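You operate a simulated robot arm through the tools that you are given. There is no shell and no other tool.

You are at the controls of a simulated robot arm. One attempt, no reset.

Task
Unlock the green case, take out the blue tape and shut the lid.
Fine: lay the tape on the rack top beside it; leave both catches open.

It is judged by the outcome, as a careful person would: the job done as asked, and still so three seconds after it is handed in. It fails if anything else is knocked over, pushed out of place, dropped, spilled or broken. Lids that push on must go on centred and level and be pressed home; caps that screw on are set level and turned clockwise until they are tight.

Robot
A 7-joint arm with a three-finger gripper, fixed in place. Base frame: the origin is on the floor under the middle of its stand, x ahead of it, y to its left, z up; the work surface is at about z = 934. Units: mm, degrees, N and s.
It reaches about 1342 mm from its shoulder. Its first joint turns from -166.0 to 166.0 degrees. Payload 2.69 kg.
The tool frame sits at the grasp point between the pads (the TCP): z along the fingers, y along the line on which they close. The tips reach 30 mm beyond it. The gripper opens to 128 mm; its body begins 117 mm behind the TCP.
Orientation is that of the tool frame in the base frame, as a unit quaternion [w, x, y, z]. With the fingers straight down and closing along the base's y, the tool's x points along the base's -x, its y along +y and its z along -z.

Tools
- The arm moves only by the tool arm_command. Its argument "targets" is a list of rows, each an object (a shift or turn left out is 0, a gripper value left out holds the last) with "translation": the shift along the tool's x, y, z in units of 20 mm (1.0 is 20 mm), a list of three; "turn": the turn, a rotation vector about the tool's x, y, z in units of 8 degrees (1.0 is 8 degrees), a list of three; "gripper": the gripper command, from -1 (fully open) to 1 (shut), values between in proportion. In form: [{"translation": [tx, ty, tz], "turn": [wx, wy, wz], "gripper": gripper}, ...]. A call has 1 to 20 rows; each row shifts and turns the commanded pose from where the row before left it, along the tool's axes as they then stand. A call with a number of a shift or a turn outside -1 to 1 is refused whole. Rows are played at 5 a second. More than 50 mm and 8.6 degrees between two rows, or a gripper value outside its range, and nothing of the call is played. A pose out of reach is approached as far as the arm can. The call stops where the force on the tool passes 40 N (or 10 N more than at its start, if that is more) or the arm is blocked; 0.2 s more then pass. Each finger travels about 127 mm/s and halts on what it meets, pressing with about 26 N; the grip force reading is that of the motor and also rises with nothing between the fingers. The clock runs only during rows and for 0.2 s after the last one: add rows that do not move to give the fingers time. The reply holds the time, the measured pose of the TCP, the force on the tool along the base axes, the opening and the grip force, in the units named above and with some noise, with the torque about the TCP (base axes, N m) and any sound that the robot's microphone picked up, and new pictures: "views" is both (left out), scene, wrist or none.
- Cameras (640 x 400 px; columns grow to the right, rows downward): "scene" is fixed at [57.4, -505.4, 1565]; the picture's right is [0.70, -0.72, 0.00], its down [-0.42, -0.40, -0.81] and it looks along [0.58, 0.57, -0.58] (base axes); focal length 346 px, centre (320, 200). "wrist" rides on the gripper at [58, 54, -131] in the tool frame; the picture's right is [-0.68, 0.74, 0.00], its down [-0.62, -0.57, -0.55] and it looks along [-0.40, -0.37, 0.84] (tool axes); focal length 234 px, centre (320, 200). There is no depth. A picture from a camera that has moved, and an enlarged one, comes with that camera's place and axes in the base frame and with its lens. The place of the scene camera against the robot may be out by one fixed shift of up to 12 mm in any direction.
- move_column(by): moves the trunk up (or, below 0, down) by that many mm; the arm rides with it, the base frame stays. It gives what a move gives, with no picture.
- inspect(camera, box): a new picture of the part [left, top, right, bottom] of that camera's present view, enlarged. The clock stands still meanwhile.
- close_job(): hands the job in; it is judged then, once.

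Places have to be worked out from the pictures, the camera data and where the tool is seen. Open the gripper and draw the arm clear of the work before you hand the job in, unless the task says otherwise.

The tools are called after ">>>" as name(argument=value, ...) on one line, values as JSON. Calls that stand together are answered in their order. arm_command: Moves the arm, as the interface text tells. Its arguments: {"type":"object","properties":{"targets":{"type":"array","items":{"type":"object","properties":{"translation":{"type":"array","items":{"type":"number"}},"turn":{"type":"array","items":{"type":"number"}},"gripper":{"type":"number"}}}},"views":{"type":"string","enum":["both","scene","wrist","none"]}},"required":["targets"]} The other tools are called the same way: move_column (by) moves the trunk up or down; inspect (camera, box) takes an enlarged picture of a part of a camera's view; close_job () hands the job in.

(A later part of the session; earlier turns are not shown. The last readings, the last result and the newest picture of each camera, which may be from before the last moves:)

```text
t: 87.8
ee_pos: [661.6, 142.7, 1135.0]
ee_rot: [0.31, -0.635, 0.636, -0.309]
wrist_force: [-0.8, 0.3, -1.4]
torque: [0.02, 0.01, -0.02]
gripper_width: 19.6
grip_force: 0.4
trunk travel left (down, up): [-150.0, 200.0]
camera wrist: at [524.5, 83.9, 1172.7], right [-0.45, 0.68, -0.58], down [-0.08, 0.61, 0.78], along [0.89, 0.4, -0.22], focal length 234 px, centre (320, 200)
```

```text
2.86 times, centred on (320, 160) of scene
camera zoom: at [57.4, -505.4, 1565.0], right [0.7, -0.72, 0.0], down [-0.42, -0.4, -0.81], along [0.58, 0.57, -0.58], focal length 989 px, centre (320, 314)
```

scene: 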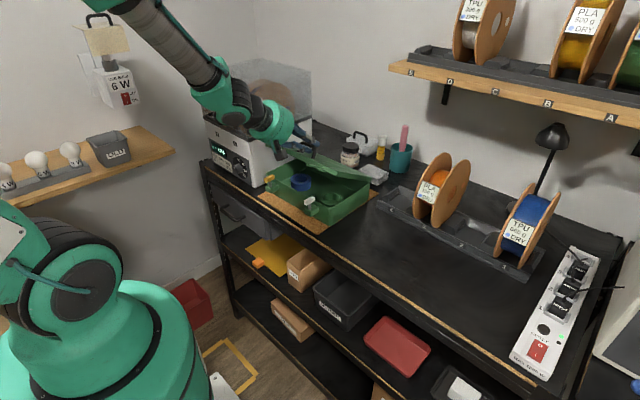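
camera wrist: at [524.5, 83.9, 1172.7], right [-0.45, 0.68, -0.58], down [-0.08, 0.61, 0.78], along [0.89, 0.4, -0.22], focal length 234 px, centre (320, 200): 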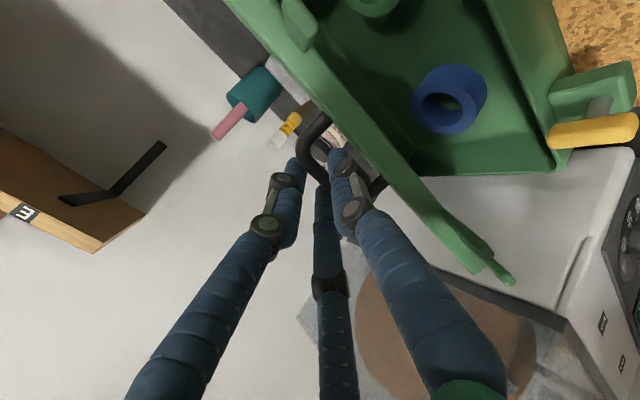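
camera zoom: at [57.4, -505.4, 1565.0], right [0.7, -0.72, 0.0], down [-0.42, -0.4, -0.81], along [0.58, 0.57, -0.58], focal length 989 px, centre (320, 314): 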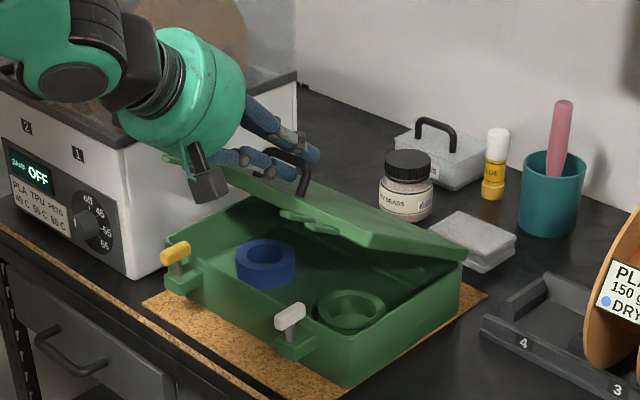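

The blue tape roll is visible inside at left, with a green one at right to leave alone. I keep opening past vertical.

>>> arm_command(targets=[{"translation": [0, -0.3153, 0.0479], "turn": [-0.25, 0, 0]}, {"translation": [0, -0.3153, 0.0479], "turn": [-0.25, 0, 0]}, {"translation": [0, -0.3153, 0.0479], "turn": [-0.25, 0, 0]}, {"translation": [0, -0.3153, 0.0479], "turn": [-0.25, 0, 0]}, {"translation": [0, -0.3153, 0.0479], "turn": [-0.25, 0, 0]}, {"translation": [0, -0.3153, 0.0479], "turn": [-0.25, 0, 0]}, {"translation": [0, -0.3153, 0.0479], "turn": [-0.25, 0, 0]}, {"translation": [0, -0.3153, 0.0479], "turn": [-0.25, 0, 0]}, {"translation": [0, -0.3153, 0.0479], "turn": [-0.25, 0, 0]}, {"translation": [0, -0.3153, 0.0479], "turn": [-0.25, 0, 0]}, {"translation": [0, -0.3153, 0.0479], "turn": [-0.25, 0, 0]}, {"translation": [0, -0.3153, 0.0479], "turn": [-0.25, 0, 0]}, {"translation": [0, -0.3153, 0.0479], "turn": [-0.25, 0, 0]}, {"translation": [0, -0.3153, 0.0479], "turn": [-0.25, 0, 0]}, {"translation": [0, -0.3153, 0.0479], "turn": [-0.25, 0, 0]}, {}], views="both")

>>> inspect(camera="scene", box=[240, 60, 432, 230])

```text
t: 91.2
ee_pos: [744.1, 142.5, 1180.5]
ee_rot: [0.136, -0.693, 0.695, -0.134]
wrist_force: [0.2, -0.3, -0.2]
torque: [0.0, 0.02, -0.01]
gripper_width: 19.1
grip_force: 0.5
trunk travel left (down, up): [-150.0, 200.0]
camera wrist: at [644.9, 82.9, 1281.6], right [-0.68, 0.68, -0.27], down [0.32, 0.61, 0.72], along [0.66, 0.4, -0.63], focal length 234 px, centre (320, 200)
```

scene: 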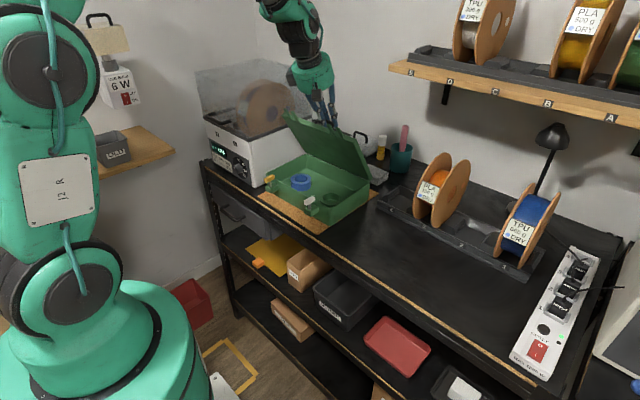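
wrist: 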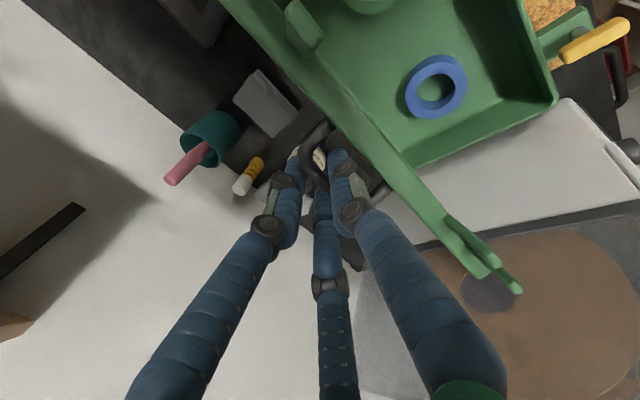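

```text
2.35 times, centred on (336, 145) of scene
camera zoom: at [57.4, -505.4, 1565.0], right [0.7, -0.72, 0.0], down [-0.42, -0.4, -0.81], along [0.58, 0.57, -0.58], focal length 814 px, centre (282, 329)
```

zoom: 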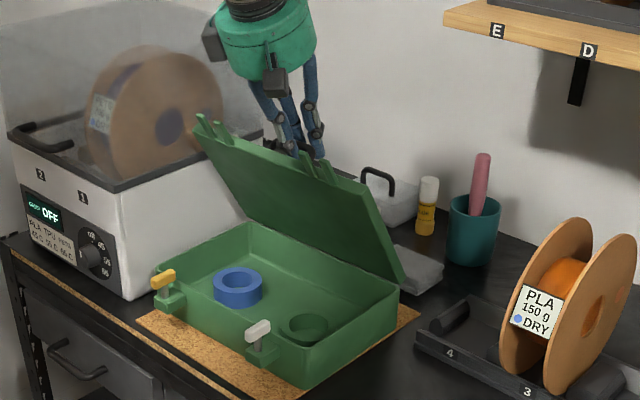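

>>> arm_command(targets=[{"translation": [0, -0.3153, 0.0479], "turn": [-0.25, 0, 0]}, {"translation": [0, -0.3153, 0.0479], "turn": [-0.25, 0, 0]}, {"translation": [0, -0.3153, 0.0479], "turn": [-0.25, 0, 0]}, {"translation": [0, -0.3153, 0.0479], "turn": [-0.25, 0, 0]}, {"translation": [0, -0.3153, 0.0479], "turn": [-0.25, 0, 0]}, {"translation": [0, -0.3153, 0.0479], "turn": [-0.25, 0, 0]}, {"translation": [0, -0.3153, 0.0479], "turn": [-0.25, 0, 0]}, {"translation": [0, -0.3153, 0.0479], "turn": [-0.25, 0, 0]}, {"translation": [0, -0.3153, 0.0479], "turn": [-0.25, 0, 0]}, {"translation": [0, -0.3153, 0.0479], "turn": [-0.25, 0, 0]}, {}], views="both")

>>> inspect(camera="scene", box=[240, 60, 432, 230])

```text
t: 93.5
ee_pos: [807.1, 141.4, 1183.6]
ee_rot: [0.013, -0.706, 0.708, -0.012]
wrist_force: [0.3, 0.3, -0.1]
torque: [-0.03, 0.04, 0.0]
gripper_width: 18.5
grip_force: 0.7
trunk travel left (down, up): [-150.0, 200.0]
camera wrist: at [748.9, 82.5, 1313.6], right [-0.73, 0.68, -0.02], down [0.55, 0.61, 0.57], along [0.4, 0.41, -0.82], focal length 234 px, centre (320, 200)
```

scene: 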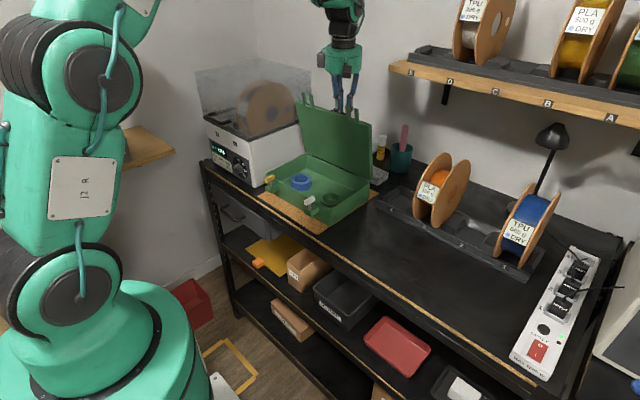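
wrist: 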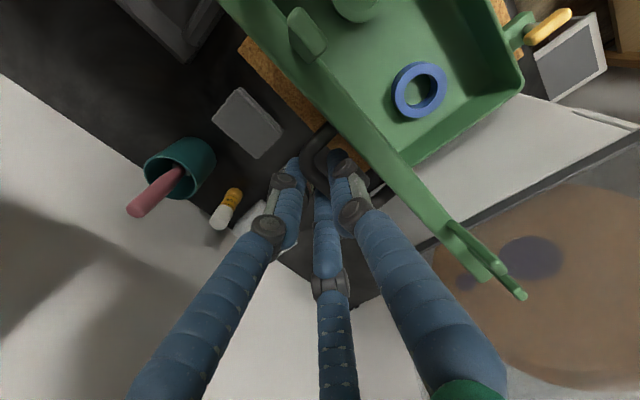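

```text
2.35 times, centred on (336, 145) of scene
camera zoom: at [57.4, -505.4, 1565.0], right [0.7, -0.72, 0.0], down [-0.42, -0.4, -0.81], along [0.58, 0.57, -0.58], focal length 814 px, centre (282, 329)
```

zoom: 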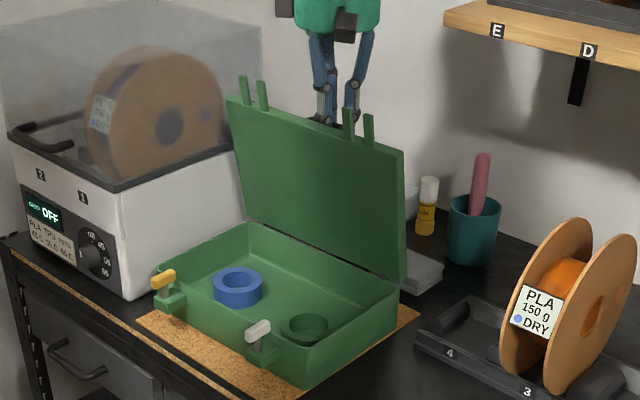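

At about 82° and still no resistance. I go on to about 94°, keeping clear of the wall shelf.

>>> arm_command(targets=[{"translation": [0, -0.3153, 0.0479], "turn": [-0.25, 0, 0]}, {"translation": [0, -0.3153, 0.0479], "turn": [-0.25, 0, 0]}, {"translation": [0, -0.3153, 0.0479], "turn": [-0.25, 0, 0]}, {"translation": [0, -0.3153, 0.0479], "turn": [-0.25, 0, 0]}, {"translation": [0, -0.3153, 0.0479], "turn": [-0.25, 0, 0]}, {"translation": [0, -0.3153, 0.0479], "turn": [-0.25, 0, 0]}, {}], views="both")

>>> inspect(camera="scene", box=[240, 40, 432, 230])

```text
t: 95.2
ee_pos: [844.4, 141.3, 1176.9]
ee_rot: [-0.062, -0.704, 0.705, 0.063]
wrist_force: [-0.4, -0.6, -0.4]
torque: [0.01, 0.06, 0.0]
gripper_width: 18.4
grip_force: 0.2
trunk travel left (down, up): [-150.0, 200.0]
camera wrist: at [814.3, 82.7, 1314.7], right [-0.72, 0.68, 0.13], down [0.65, 0.61, 0.44], along [0.22, 0.41, -0.89], focal length 234 px, centre (320, 200)
```

scene: 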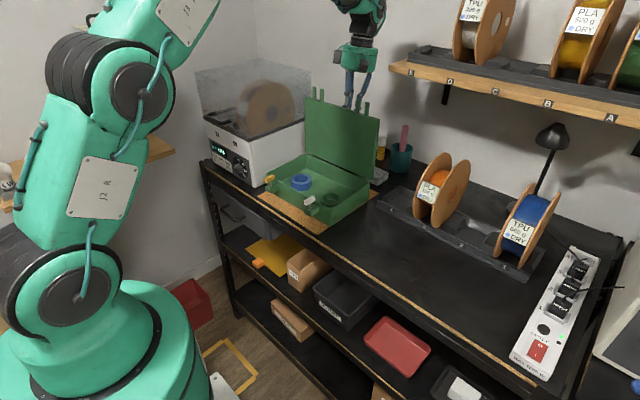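
wrist: 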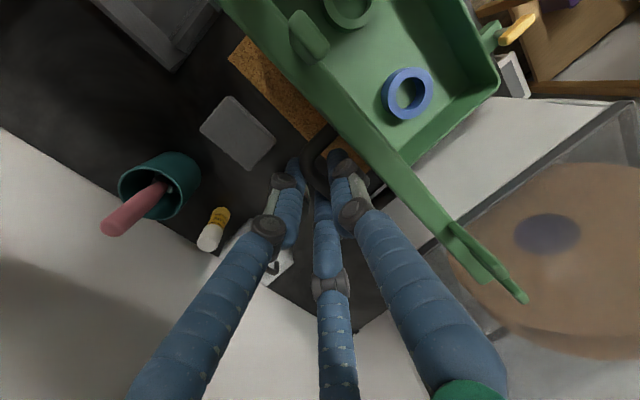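

```text
2.11 times, centred on (336, 135) of scene
camera zoom: at [57.4, -505.4, 1565.0], right [0.7, -0.72, 0.0], down [-0.42, -0.4, -0.81], along [0.58, 0.57, -0.58], focal length 729 px, centre (286, 337)
```

zoom: 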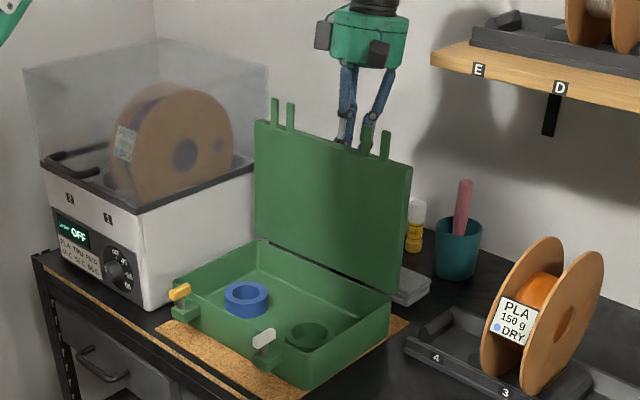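

Lid at 94°, still no stop. I ease it further back in small translations (the handle can pivot in the loose cage) to find its rest stop.

>>> arm_command(targets=[{"translation": [0, -0.2876, 0.045]}, {"translation": [0, -0.2853, 0.061]}, {}], views="none")

>>> arm_command(targets=[{"translation": [0, -0.281, 0.067]}, {"translation": [0, -0.279, 0.082]}, {}], views="both")

>>> inspect(camera="scene", box=[240, 40, 432, 230])

```text
t: 96.0
ee_pos: [855.3, 142.5, 1172.2]
ee_rot: [-0.061, -0.703, 0.705, 0.062]
wrist_force: [0.1, 0.0, -0.3]
torque: [0.0, 0.05, -0.03]
gripper_width: 18.7
grip_force: 0.3
trunk travel left (down, up): [-150.0, 200.0]
```

```text
t: 96.8
ee_pos: [864.5, 140.8, 1168.4]
ee_rot: [-0.06, -0.704, 0.705, 0.063]
wrist_force: [0.0, 0.3, 0.1]
torque: [0.01, -0.01, 0.02]
gripper_width: 18.7
grip_force: 0.0
trunk travel left (down, up): [-150.0, 200.0]
camera wrist: at [835.4, 82.4, 1306.0], right [-0.72, 0.68, 0.13], down [0.65, 0.61, 0.44], along [0.22, 0.41, -0.89], focal length 234 px, centre (320, 200)
```

scene: 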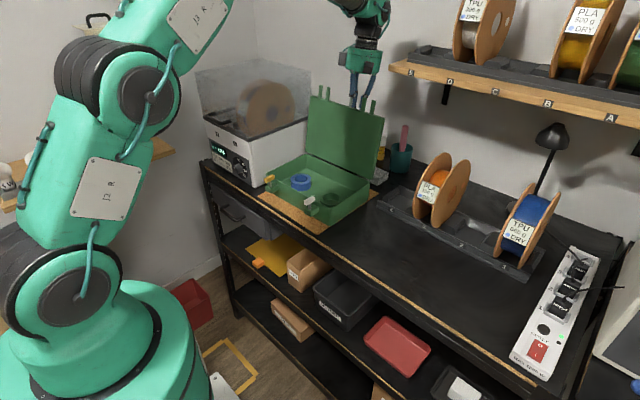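
wrist: 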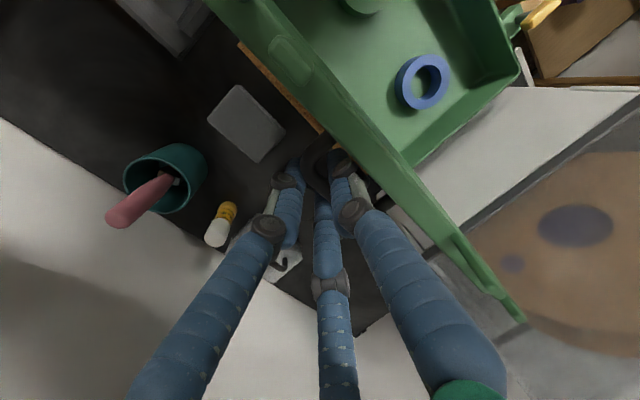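

```text
2.11 times, centred on (336, 135) of scene
camera zoom: at [57.4, -505.4, 1565.0], right [0.7, -0.72, 0.0], down [-0.42, -0.4, -0.81], along [0.58, 0.57, -0.58], focal length 729 px, centre (286, 337)
```

zoom: 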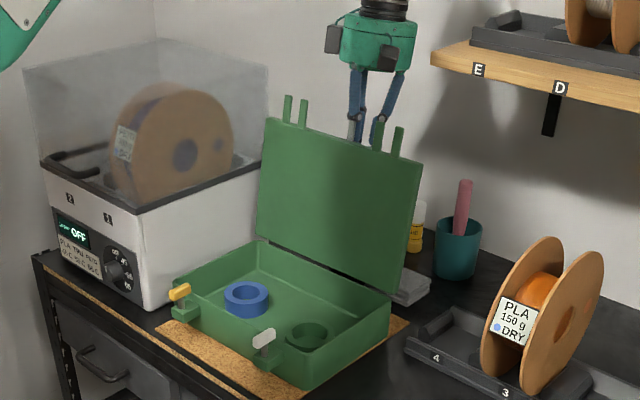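

At 102° the force is still about zero, so the hinge seems to hold by friction. I test by loosening the cage a little, still around the bar, and waiting.

>>> arm_command(targets=[{"gripper": 0.62}, {"gripper": 0.56}, {}, {}, {}, {}, {}], views="wrist")

>>> inspect(camera="wrist", box=[240, 100, 440, 225])

>>> inspect(camera="scene", box=[240, 40, 432, 230])

```text
t: 98.3
ee_pos: [865.8, 142.4, 1168.1]
ee_rot: [-0.061, -0.704, 0.705, 0.063]
wrist_force: [-0.3, -0.1, -0.4]
torque: [0.0, 0.01, -0.01]
gripper_width: 27.8
grip_force: 0.0
trunk travel left (down, up): [-150.0, 200.0]
camera wrist: at [835.3, 82.5, 1306.1], right [-0.72, 0.68, 0.13], down [0.65, 0.61, 0.44], along [0.22, 0.41, -0.89], focal length 234 px, centre (320, 200)
```

wrist: 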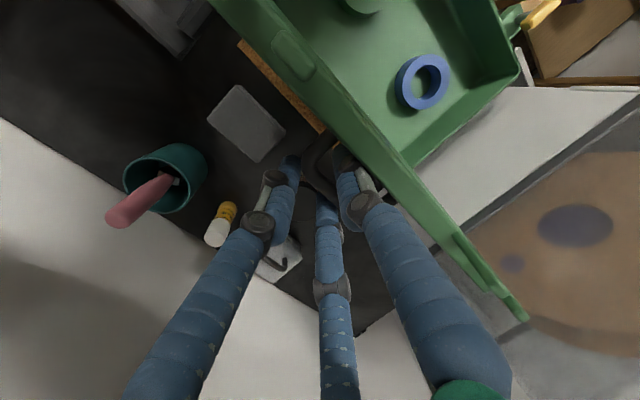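

```text
3.20 times, centred on (340, 162) of wrist
camera zoom: at [835.3, 82.5, 1306.1], right [-0.72, 0.68, 0.13], down [0.65, 0.61, 0.44], along [0.22, 0.41, -0.89], focal length 749 px, centre (256, 320)
```

zoom: 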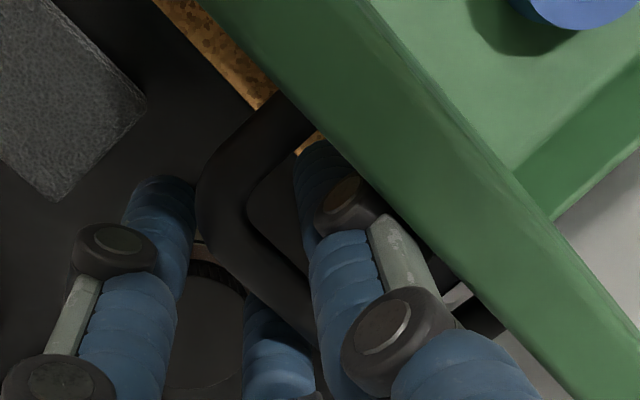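

```text
2.11 times, centred on (336, 135) of scene
camera zoom: at [57.4, -505.4, 1565.0], right [0.7, -0.72, 0.0], down [-0.42, -0.4, -0.81], along [0.58, 0.57, -0.58], focal length 729 px, centre (286, 337)
```

zoom: 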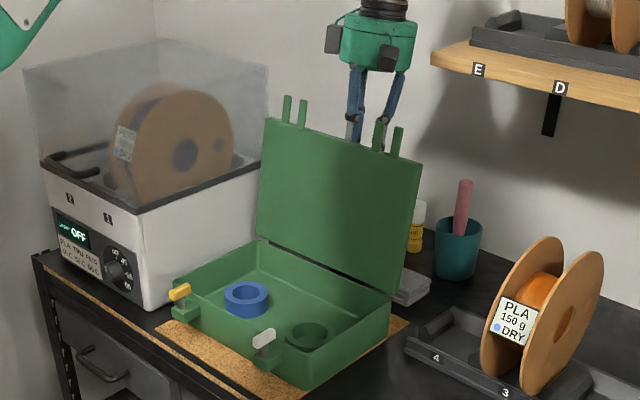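

The lid stays put at about 102°. I withdraw the fingers along their axis, straighten the tool and rise above the lid.

>>> arm_command(targets=[{"translation": [0, 0, -0.7]}, {"translation": [0, 0, -0.9]}, {"translation": [0, 0, -1]}, {"translation": [0, 0, -0.5]}, {"turn": [0.635, 0, 0]}, {"turn": [0.635, 0, 0]}, {"translation": [0, 0, -1]}, {"translation": [0, 0, -1]}, {"translation": [0, 0, -1]}, {"translation": [0, 0, -1]}, {}], views="both")

```text
t: 100.8
ee_pos: [875.5, 140.7, 1307.4]
ee_rot: [-0.002, 0.707, -0.707, 0.0]
wrist_force: [-0.4, -0.1, 0.3]
torque: [0.0, -0.04, -0.04]
gripper_width: 28.2
grip_force: 0.1
trunk travel left (down, up): [-150.0, 200.0]
camera wrist: at [821.1, 82.2, 1439.7], right [-0.74, 0.68, 0.0], down [0.56, 0.61, 0.55], along [0.37, 0.41, -0.83], focal length 234 px, centre (320, 200)
```

scene: 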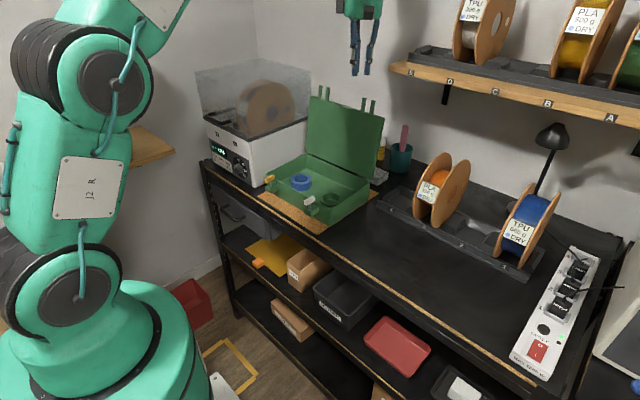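
wrist: 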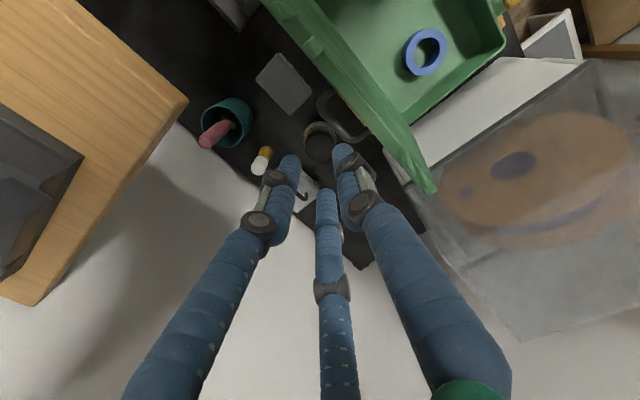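

The lid is standing open on its own. The tape is near (694, 207). I move over the case interior, turn to yaw −60° so the camera and fingers stay clear of dryer and lid, and descend for a close look.

>>> arm_command(targets=[{"translation": [-0.4875, 0.894, 0]}, {"translation": [-0.4875, 0.894, 0]}, {"translation": [-0.4875, 0.894, 0]}, {"translation": [-0.4875, 0.894, 0]}, {"translation": [-0.4875, 0.894, 0]}, {"translation": [-0.4875, 0.894, 0]}, {"translation": [-0.4875, 0.894, 0]}, {"translation": [-0.4875, 0.894, 0]}, {"turn": [0, 0, 0.9375]}, {"turn": [0, 0, 0.9375]}, {"turn": [0, 0, 0.9375]}, {"turn": [0, 0, 0.9375]}, {"translation": [0, 0, 1]}, {"translation": [0, 0, 1]}, {"translation": [0, 0, 1]}, {"translation": [0, 0, 1]}, {"translation": [0, 0, 1]}, {"translation": [0, 0, 1]}, {"translation": [0, 0, 1]}, {}], views="both")

>>> inspect(camera="wrist", box=[220, 30, 412, 150])

```text
t: 105.0
ee_pos: [733.9, 220.2, 1168.8]
ee_rot: [0.002, -0.499, 0.866, 0.0]
wrist_force: [-0.1, -0.4, 0.5]
torque: [-0.03, 0.01, 0.02]
gripper_width: 28.0
grip_force: 0.1
trunk travel left (down, up): [-150.0, 200.0]
camera wrist: at [657.7, 195.9, 1299.0], right [-0.3, 0.95, 0.0], down [0.8, 0.25, 0.55], along [0.53, 0.17, -0.83], focal length 234 px, centre (320, 200)
```

scene: 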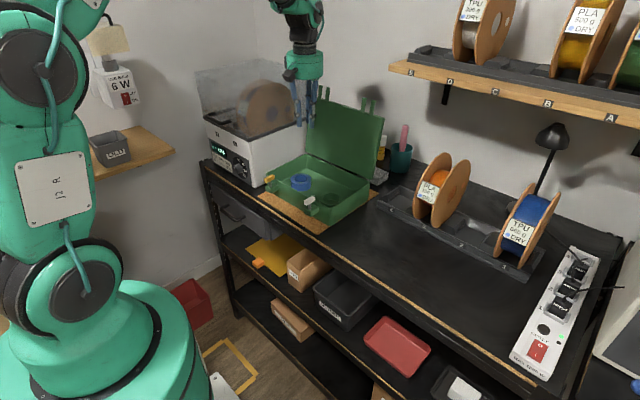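
wrist: 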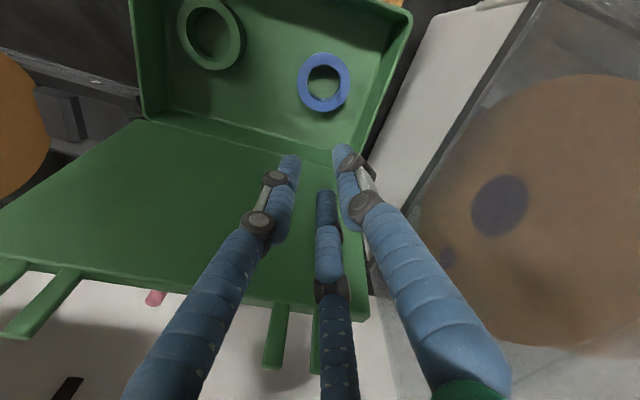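

```text
3.33 times, centred on (316, 90) of wrist
camera zoom: at [657.7, 195.9, 1299.0], right [-0.3, 0.95, 0.0], down [0.8, 0.25, 0.55], along [0.53, 0.17, -0.83], focal length 781 px, centre (333, 567)
```

zoom: 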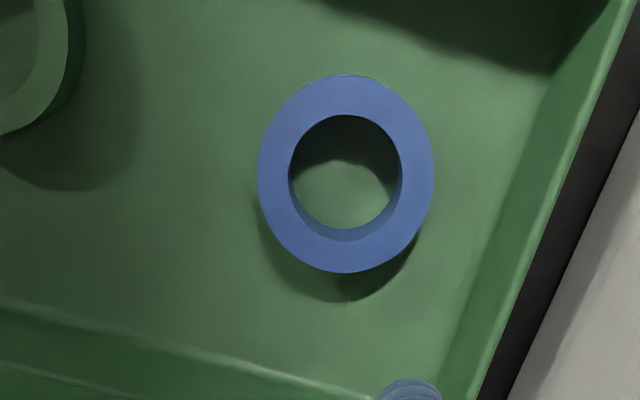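

The tape is a flat ring, centre about (691, 211.5), outer diameter about 67 mm, roughly 25 mm tall. I open to 90 mm, centre over it and descend to just above its top.

>>> arm_command(targets=[{"translation": [0.722, 0.8155, 0], "gripper": -0.406}, {"translation": [0.722, 0.8155, 0]}, {"translation": [0, 0, 1]}, {"translation": [0, 0, 1]}, {"translation": [0, 0, 1]}, {"translation": [0, 0, 1]}, {"translation": [0, 0, 1]}, {"translation": [0, 0, 1]}, {"translation": [0, 0, 1]}, {"translation": [0, 0, 0.9]}, {}], views="both")

>>> inspect(camera="wrist", box=[200, 80, 440, 280])

>>> inspect(camera="scene", box=[250, 90, 410, 220])

```text
t: 107.3
ee_pos: [691.5, 212.8, 1010.4]
ee_rot: [0.002, -0.5, 0.866, 0.001]
wrist_force: [0.1, -0.3, -0.4]
torque: [0.0, 0.03, 0.0]
gripper_width: 89.9
grip_force: 0.1
trunk travel left (down, up): [-150.0, 200.0]
camera wrist: at [615.5, 187.8, 1140.9], right [-0.3, 0.95, 0.0], down [0.8, 0.25, 0.55], along [0.53, 0.17, -0.83], focal length 234 px, centre (320, 200)
```

scene: 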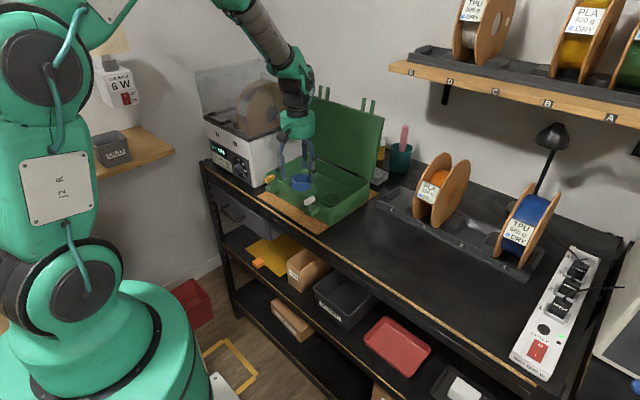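
wrist: 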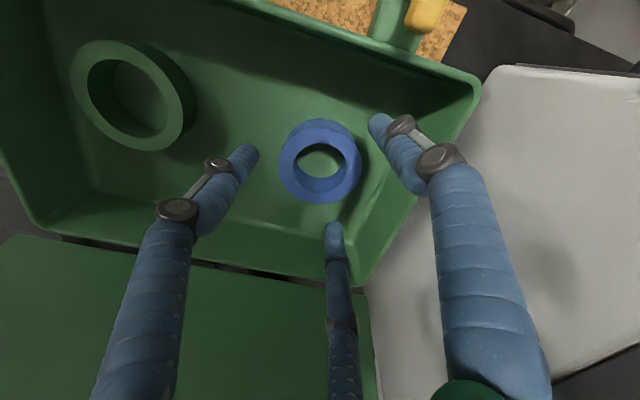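

```text
2.00 times, centred on (320, 180) of wrist
camera zoom: at [615.5, 187.8, 1140.9], right [-0.3, 0.95, 0.0], down [0.8, 0.25, 0.55], along [0.53, 0.17, -0.83], focal length 468 px, centre (320, 240)
```

zoom: 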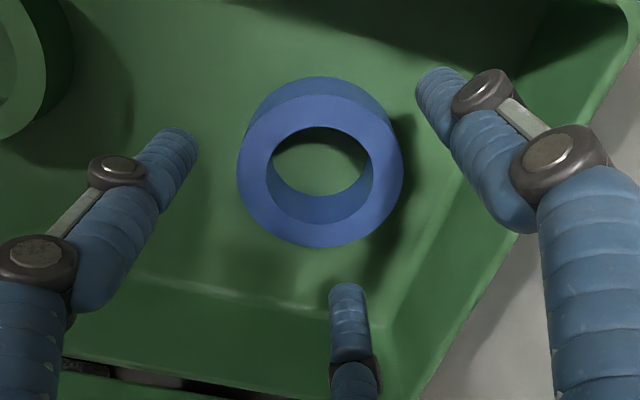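

```text
3.08 times, centred on (330, 155) of scene
camera zoom: at [57.4, -505.4, 1565.0], right [0.7, -0.72, 0.0], down [-0.42, -0.4, -0.81], along [0.58, 0.57, -0.58], focal length 1065 px, centre (289, 338)
```

zoom: 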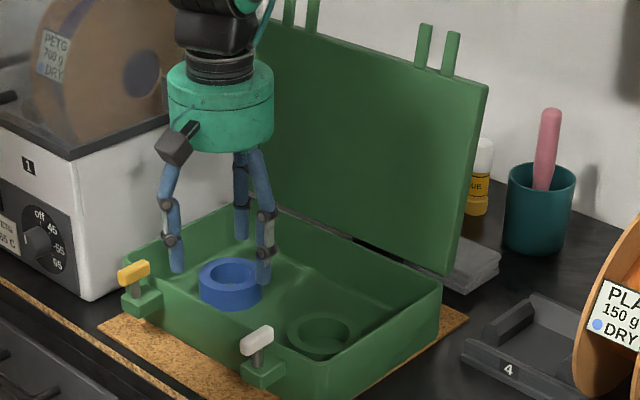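

Well centred. I descend 28 mm around the tape and close gently.

>>> arm_command(targets=[{"translation": [0, 0, 0.5]}, {"translation": [0, 0, 0.5]}, {"translation": [0, 0, 0.4]}, {}], views="none")

>>> arm_command(targets=[{"gripper": -0.2}, {"gripper": -0.1}, {"gripper": 0.0}, {"gripper": 0.1}, {}, {}], views="both")

>>> inspect(camera="wrist", box=[200, 80, 440, 280])

```text
t: 108.3
ee_pos: [692.1, 213.4, 982.7]
ee_rot: [0.002, -0.499, 0.866, 0.001]
wrist_force: [0.2, 0.1, 0.5]
torque: [-0.04, 0.02, 0.01]
gripper_width: 90.2
grip_force: 0.0
trunk travel left (down, up): [-150.0, 200.0]
```

```text
t: 109.8
ee_pos: [691.7, 212.2, 982.2]
ee_rot: [0.002, -0.499, 0.867, 0.0]
wrist_force: [0.1, -0.6, 2.0]
torque: [0.01, -0.02, 0.04]
gripper_width: 65.2
grip_force: 25.7
trunk travel left (down, up): [-150.0, 200.0]
camera wrist: at [615.3, 187.9, 1113.4], right [-0.3, 0.95, 0.0], down [0.8, 0.25, 0.55], along [0.53, 0.17, -0.83], focal length 234 px, centre (320, 200)
```

scene: 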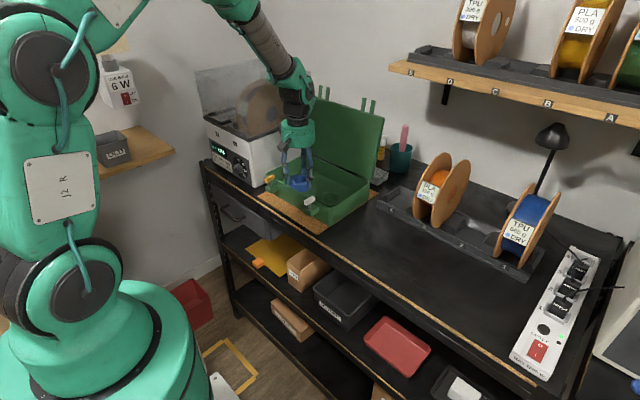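
wrist: 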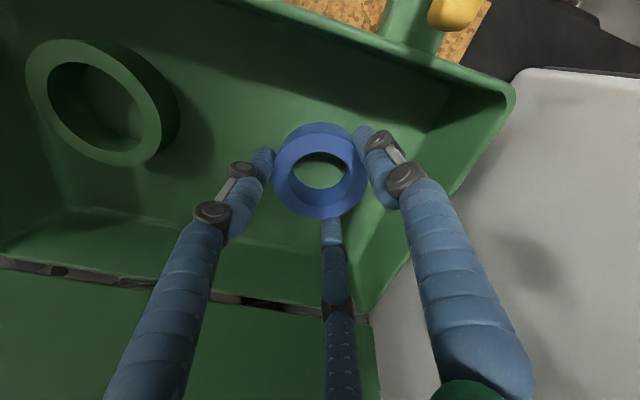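

```text
2.00 times, centred on (320, 180) of wrist
camera zoom: at [615.3, 187.9, 1113.4], right [-0.3, 0.95, 0.0], down [0.8, 0.25, 0.55], along [0.53, 0.17, -0.83], focal length 468 px, centre (320, 240)
```

zoom: 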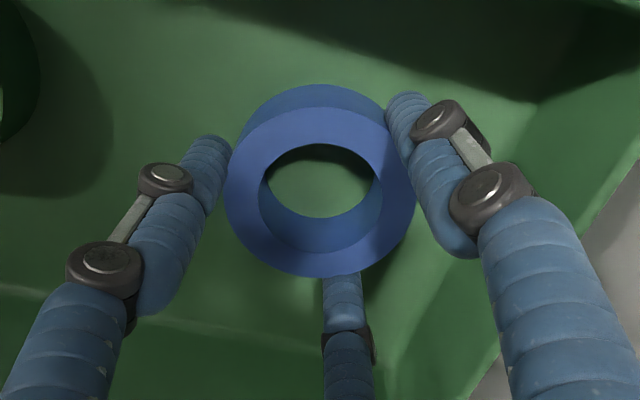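

The tape is held (65 mm, 26 N). I firm the grip a little and lift straight up clear of the walls.

>>> arm_command(targets=[{"gripper": 0.3}, {"translation": [0, 0, -0.4]}, {"translation": [0, 0, -0.6]}, {"translation": [0, 0, -0.8]}, {"translation": [0, 0, -1]}, {"translation": [0, 0, -1]}, {"translation": [0, 0, -1]}, {"translation": [0, 0, -0.8]}, {}], views="both")

```text
t: 111.8
ee_pos: [691.5, 213.0, 1092.8]
ee_rot: [0.001, -0.499, 0.867, 0.0]
wrist_force: [-0.3, -0.1, -1.1]
torque: [0.02, -0.02, 0.02]
gripper_width: 65.2
grip_force: 26.7
trunk travel left (down, up): [-150.0, 200.0]
camera wrist: at [615.0, 188.1, 1225.0], right [-0.3, 0.95, 0.0], down [0.8, 0.25, 0.55], along [0.53, 0.17, -0.83], focal length 234 px, centre (320, 200)
```

scene: 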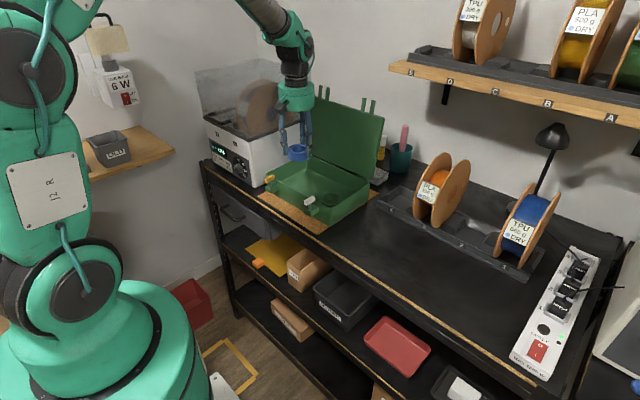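
wrist: 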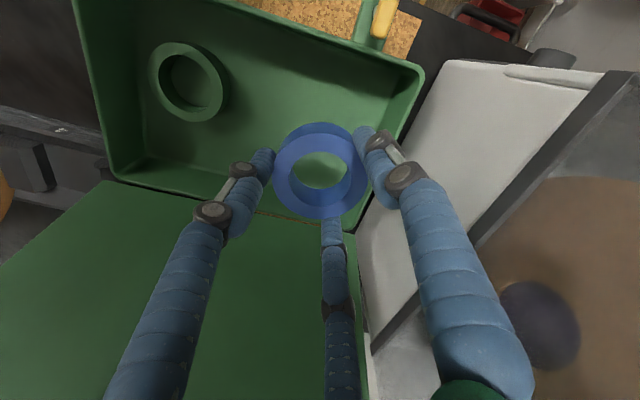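

Tape lifted. I carry it across to the clear rack surface right of the case, near (665, −85).

>>> arm_command(targets=[{"translation": [0.966, -0.448, 0]}, {"translation": [0.966, -0.448, 0]}, {"translation": [0.966, -0.448, 0]}, {"translation": [0.966, -0.448, 0]}, {"translation": [0.966, -0.448, 0]}, {"translation": [0.966, -0.448, 0]}, {"translation": [0.966, -0.448, 0]}, {"translation": [0.966, -0.448, 0]}, {"translation": [0.966, -0.448, 0]}, {"translation": [0.966, -0.448, 0]}, {"translation": [0.966, -0.448, 0]}, {"translation": [0.966, -0.448, 0]}, {"translation": [0.966, -0.448, 0]}, {"translation": [0.966, -0.448, 0]}, {}], views="both")

>>> inspect(camera="scene", box=[260, 90, 500, 260])

```text
t: 115.0
ee_pos: [665.1, -84.5, 1093.9]
ee_rot: [0.002, -0.499, 0.867, 0.0]
wrist_force: [0.5, -0.3, -0.3]
torque: [0.04, 0.0, -0.01]
gripper_width: 65.2
grip_force: 25.9
trunk travel left (down, up): [-150.0, 200.0]
camera wrist: at [588.6, -109.8, 1224.3], right [-0.3, 0.95, 0.0], down [0.8, 0.25, 0.55], along [0.53, 0.17, -0.83], focal length 234 px, centre (320, 200)
```

scene: 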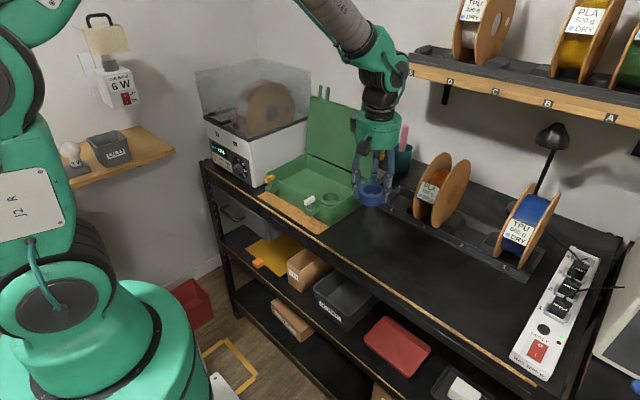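
wrist: 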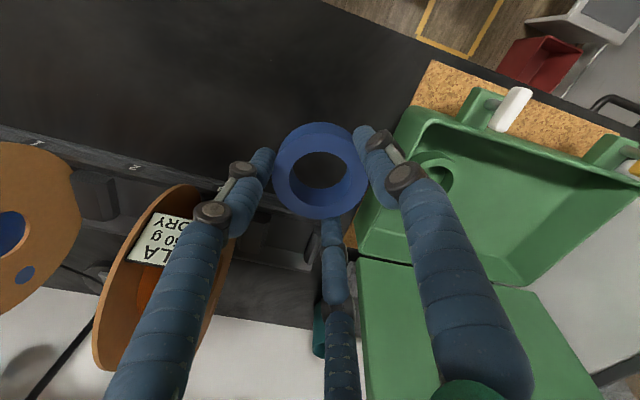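

```text
2.35 times, centred on (380, 175) of scene
camera zoom: at [57.4, -505.4, 1565.0], right [0.7, -0.72, 0.0], down [-0.42, -0.4, -0.81], along [0.58, 0.57, -0.58], focal length 814 px, centre (179, 259)
```

zoom: 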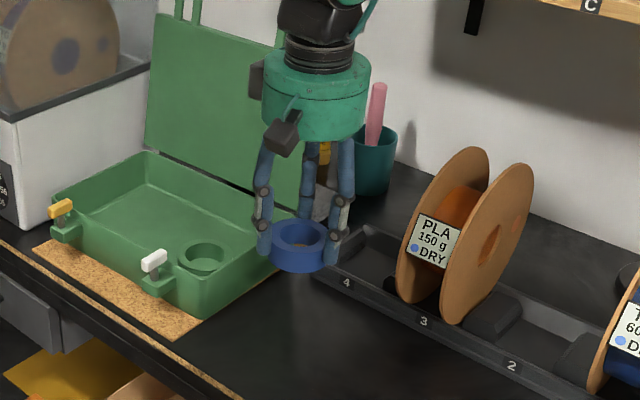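

Clear surface below; I shift 20 mm toward the front for margin to the spool tray, and lower.

>>> arm_command(targets=[{"translation": [0.5, 0.866, 0]}, {"translation": [0, 0, 1]}, {"translation": [0, 0, 1]}, {"translation": [0, 0, 1]}, {"translation": [0, 0, 1]}, {"translation": [0, 0, 0.8]}, {"translation": [0, 0, 0.4]}, {}], views="both")

>>> inspect(camera="scene", box=[300, 130, 460, 250])

```text
t: 116.8
ee_pos: [645.1, -83.7, 989.4]
ee_rot: [0.002, -0.5, 0.866, 0.0]
wrist_force: [-0.1, -0.3, -0.9]
torque: [0.0, 0.0, -0.01]
gripper_width: 65.3
grip_force: 25.8
trunk travel left (down, up): [-150.0, 200.0]
camera wrist: at [568.5, -108.5, 1119.5], right [-0.3, 0.95, 0.0], down [0.8, 0.25, 0.55], along [0.53, 0.17, -0.83], focal length 234 px, centre (320, 200)
```

scene: 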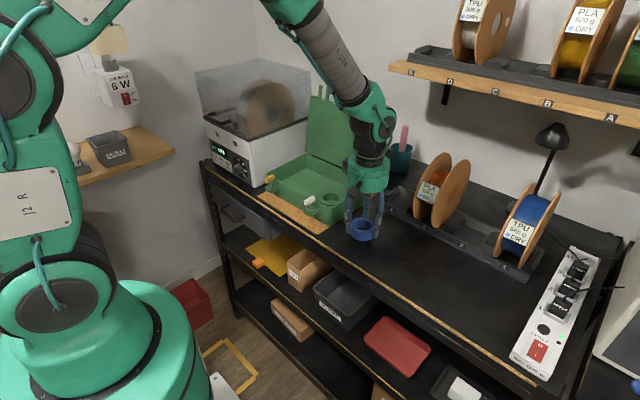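
wrist: 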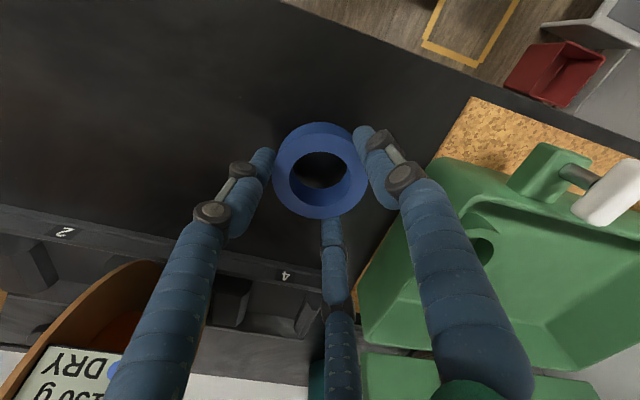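

```text
3.33 times, centred on (380, 190) of scene
camera zoom: at [57.4, -505.4, 1565.0], right [0.7, -0.72, 0.0], down [-0.42, -0.4, -0.81], along [0.58, 0.57, -0.58], focal length 1154 px, centre (120, 233)
```

zoom: 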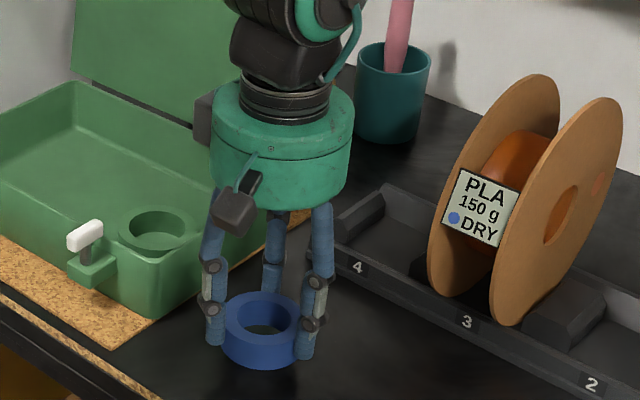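

Good spot. I lower in small steps until I feel the surface.

>>> arm_command(targets=[{"translation": [0, 0, 0.2]}, {"translation": [0, 0, 0.2]}, {"translation": [0, 0, 0.1]}, {}], views="none")

>>> arm_command(targets=[{"translation": [0, 0, 0.07]}, {}], views="none")

>>> arm_command(targets=[{"translation": [0, 0, 0.07]}, {}], views="none")

```text
t: 117.8
ee_pos: [644.8, -83.8, 979.2]
ee_rot: [0.002, -0.5, 0.866, 0.001]
wrist_force: [0.0, 0.5, -0.5]
torque: [0.0, 0.01, 0.02]
gripper_width: 65.5
grip_force: 25.8
trunk travel left (down, up): [-150.0, 200.0]
```

```text
t: 118.3
ee_pos: [644.9, -84.0, 979.3]
ee_rot: [0.002, -0.5, 0.866, 0.0]
wrist_force: [0.0, 0.3, -0.4]
torque: [-0.04, 0.01, -0.02]
gripper_width: 65.1
grip_force: 26.2
trunk travel left (down, up): [-150.0, 200.0]
```

```text
t: 119.0
ee_pos: [645.0, -84.3, 976.8]
ee_rot: [0.002, -0.499, 0.867, 0.0]
wrist_force: [0.1, 0.1, -0.3]
torque: [0.01, -0.01, -0.01]
gripper_width: 65.1
grip_force: 26.1
trunk travel left (down, up): [-150.0, 200.0]
```

>>> arm_command(targets=[{"translation": [0, 0, 0.07]}, {}], views="none")

>>> arm_command(targets=[{"translation": [0, 0, 0.06]}, {}], views="none")

>>> arm_command(targets=[{"translation": [0, 0, 0.05]}, {}], views="none")

```text
t: 119.5
ee_pos: [645.6, -84.6, 973.5]
ee_rot: [0.002, -0.499, 0.867, 0.001]
wrist_force: [0.5, 0.3, -1.0]
torque: [-0.02, 0.02, -0.06]
gripper_width: 65.3
grip_force: 26.0
trunk travel left (down, up): [-150.0, 200.0]
```

```text
t: 120.2
ee_pos: [644.0, -83.5, 974.0]
ee_rot: [0.002, -0.499, 0.867, 0.0]
wrist_force: [0.6, -0.1, -1.1]
torque: [0.02, -0.03, -0.02]
gripper_width: 64.8
grip_force: 25.8
trunk travel left (down, up): [-150.0, 200.0]
```

```text
t: 120.8
ee_pos: [645.4, -84.3, 973.1]
ee_rot: [0.001, -0.499, 0.867, 0.0]
wrist_force: [-0.3, -0.9, -0.2]
torque: [0.0, 0.0, 0.03]
gripper_width: 65.1
grip_force: 26.0
trunk travel left (down, up): [-150.0, 200.0]
```

>>> arm_command(targets=[{"translation": [0, 0, 0.05]}, {}], views="none")

>>> arm_command(targets=[{"translation": [0, 0, 0.05]}, {}], views="none")

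>>> inspect(camera="scene", box=[330, 195, 394, 245])

```text
t: 121.3
ee_pos: [645.2, -84.3, 971.3]
ee_rot: [0.002, -0.5, 0.866, -0.001]
wrist_force: [0.8, -0.4, -0.6]
torque: [-0.01, 0.01, 0.0]
gripper_width: 65.0
grip_force: 26.3
trunk travel left (down, up): [-150.0, 200.0]
```

```text
t: 122.0
ee_pos: [644.8, -84.6, 972.3]
ee_rot: [0.001, -0.499, 0.867, 0.0]
wrist_force: [0.1, -0.1, -0.5]
torque: [0.03, 0.02, -0.02]
gripper_width: 65.0
grip_force: 26.5
trunk travel left (down, up): [-150.0, 200.0]
```

```text
8.00 times, centred on (362, 220) of scene
camera zoom: at [57.4, -505.4, 1565.0], right [0.7, -0.72, 0.0], down [-0.42, -0.4, -0.81], along [0.58, 0.57, -0.58], focal length 2769 px, centre (-16, 40)
```

zoom: 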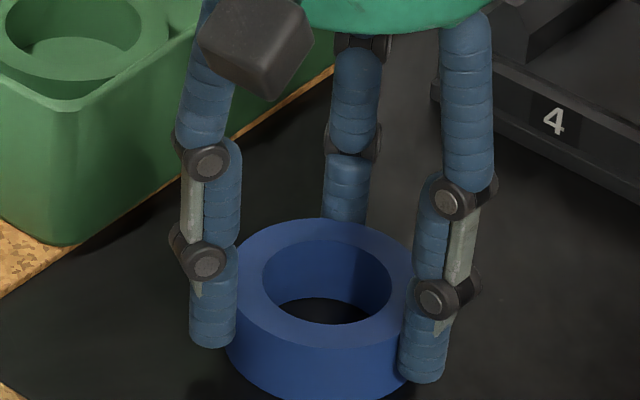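

>>> arm_command(targets=[{"translation": [0, 0, 0.05]}, {}], views="none")

>>> arm_command(targets=[{"translation": [0, 0, 0.05]}, {}], views="none")

>>> arm_command(targets=[{"translation": [0, 0, 0.05]}, {}], views="scene")

>>> inspect(camera="scene", box=[330, 205, 394, 255])

```text
t: 122.5
ee_pos: [647.0, -83.8, 970.2]
ee_rot: [0.002, -0.499, 0.867, 0.0]
wrist_force: [-1.1, -1.1, 4.8]
torque: [-0.06, 0.21, -0.01]
gripper_width: 65.1
grip_force: 25.9
trunk travel left (down, up): [-150.0, 200.0]
```

```text
t: 123.2
ee_pos: [645.0, -85.2, 970.5]
ee_rot: [0.003, -0.5, 0.866, 0.0]
wrist_force: [-2.2, 0.2, 17.3]
torque: [0.1, 0.29, 0.07]
gripper_width: 65.5
grip_force: 25.8
trunk travel left (down, up): [-150.0, 200.0]
```

```text
t: 123.8
ee_pos: [644.9, -83.5, 968.9]
ee_rot: [0.002, -0.499, 0.867, -0.001]
wrist_force: [2.2, 1.1, 19.1]
torque: [0.01, -0.03, 0.18]
gripper_width: 65.0
grip_force: 26.3
trunk travel left (down, up): [-150.0, 200.0]
```

scene: 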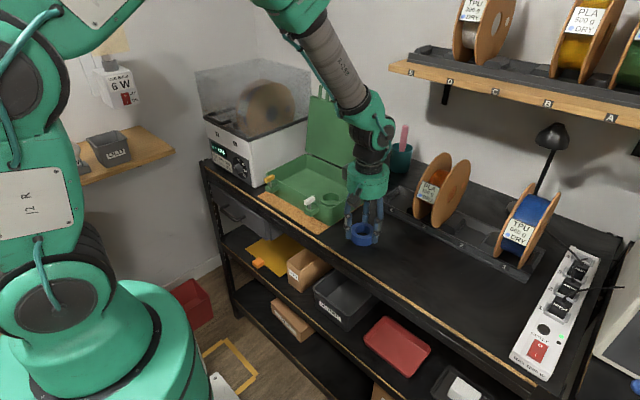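

```text
8.00 times, centred on (362, 230) of scene
camera zoom: at [57.4, -505.4, 1565.0], right [0.7, -0.72, 0.0], down [-0.42, -0.4, -0.81], along [0.58, 0.57, -0.58], focal length 2769 px, centre (-16, -40)
```

zoom: 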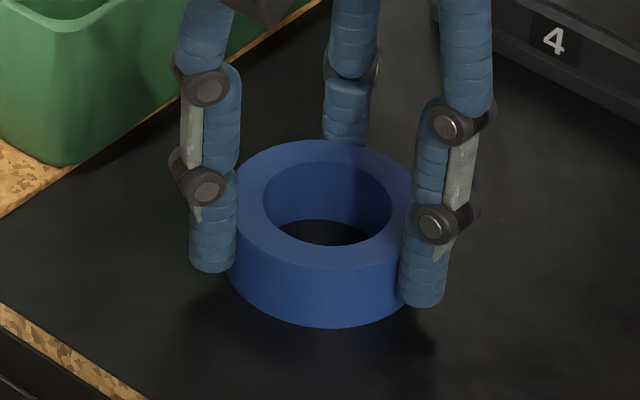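

Contact: 17–19 N on the surface. I relieve 1 mm, open the fingers slowly, and lift away.

>>> arm_command(targets=[{"translation": [0, 0, -0.06]}, {"gripper": 0.0}, {"gripper": -0.1}, {"gripper": -0.2}, {"gripper": -0.35}, {}, {}], views="none")

>>> arm_command(targets=[{"translation": [0, 0, -0.4]}, {"translation": [0, 0, -0.8]}, {"translation": [0, 0, -1]}, {"translation": [0, 0, -1]}, {"translation": [0, 0, -1]}, {"translation": [0, 0, -1]}, {}], views="both")

>>> inspect(camera="scene", box=[260, 90, 500, 260])

```text
t: 125.3
ee_pos: [644.8, -84.7, 969.1]
ee_rot: [0.002, -0.499, 0.866, 0.001]
wrist_force: [0.9, 0.3, 0.7]
torque: [0.0, 0.0, -0.04]
gripper_width: 86.4
grip_force: 0.0
trunk travel left (down, up): [-150.0, 200.0]
```

```text
t: 127.0
ee_pos: [644.3, -83.7, 1073.6]
ee_rot: [0.002, -0.499, 0.867, 0.0]
wrist_force: [0.0, 0.3, 0.1]
torque: [0.02, -0.05, -0.01]
gripper_width: 86.5
grip_force: 0.0
trunk travel left (down, up): [-150.0, 200.0]
camera wrist: at [568.0, -108.6, 1204.7], right [-0.3, 0.95, 0.0], down [0.8, 0.25, 0.55], along [0.53, 0.17, -0.83], focal length 234 px, centre (320, 200)
```

scene: 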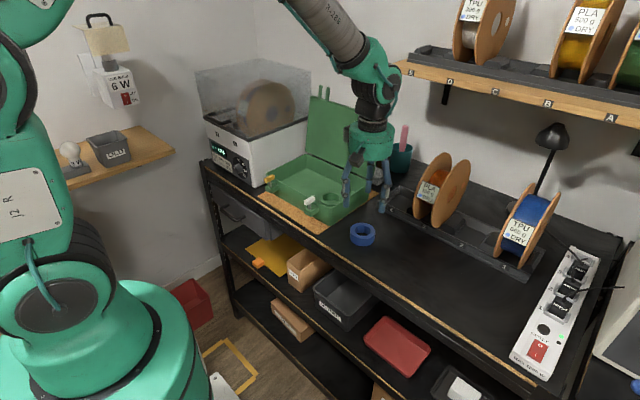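
wrist: 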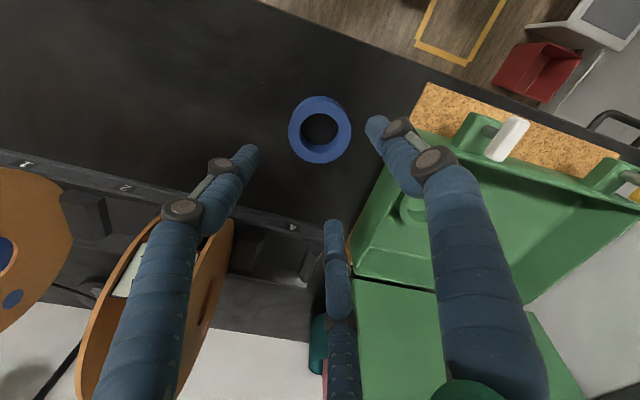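

```text
2.35 times, centred on (380, 175) of scene
camera zoom: at [57.4, -505.4, 1565.0], right [0.7, -0.72, 0.0], down [-0.42, -0.4, -0.81], along [0.58, 0.57, -0.58], focal length 814 px, centre (179, 259)
```

zoom: 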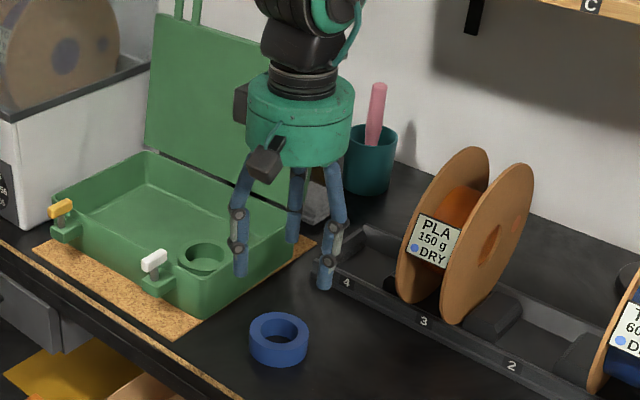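

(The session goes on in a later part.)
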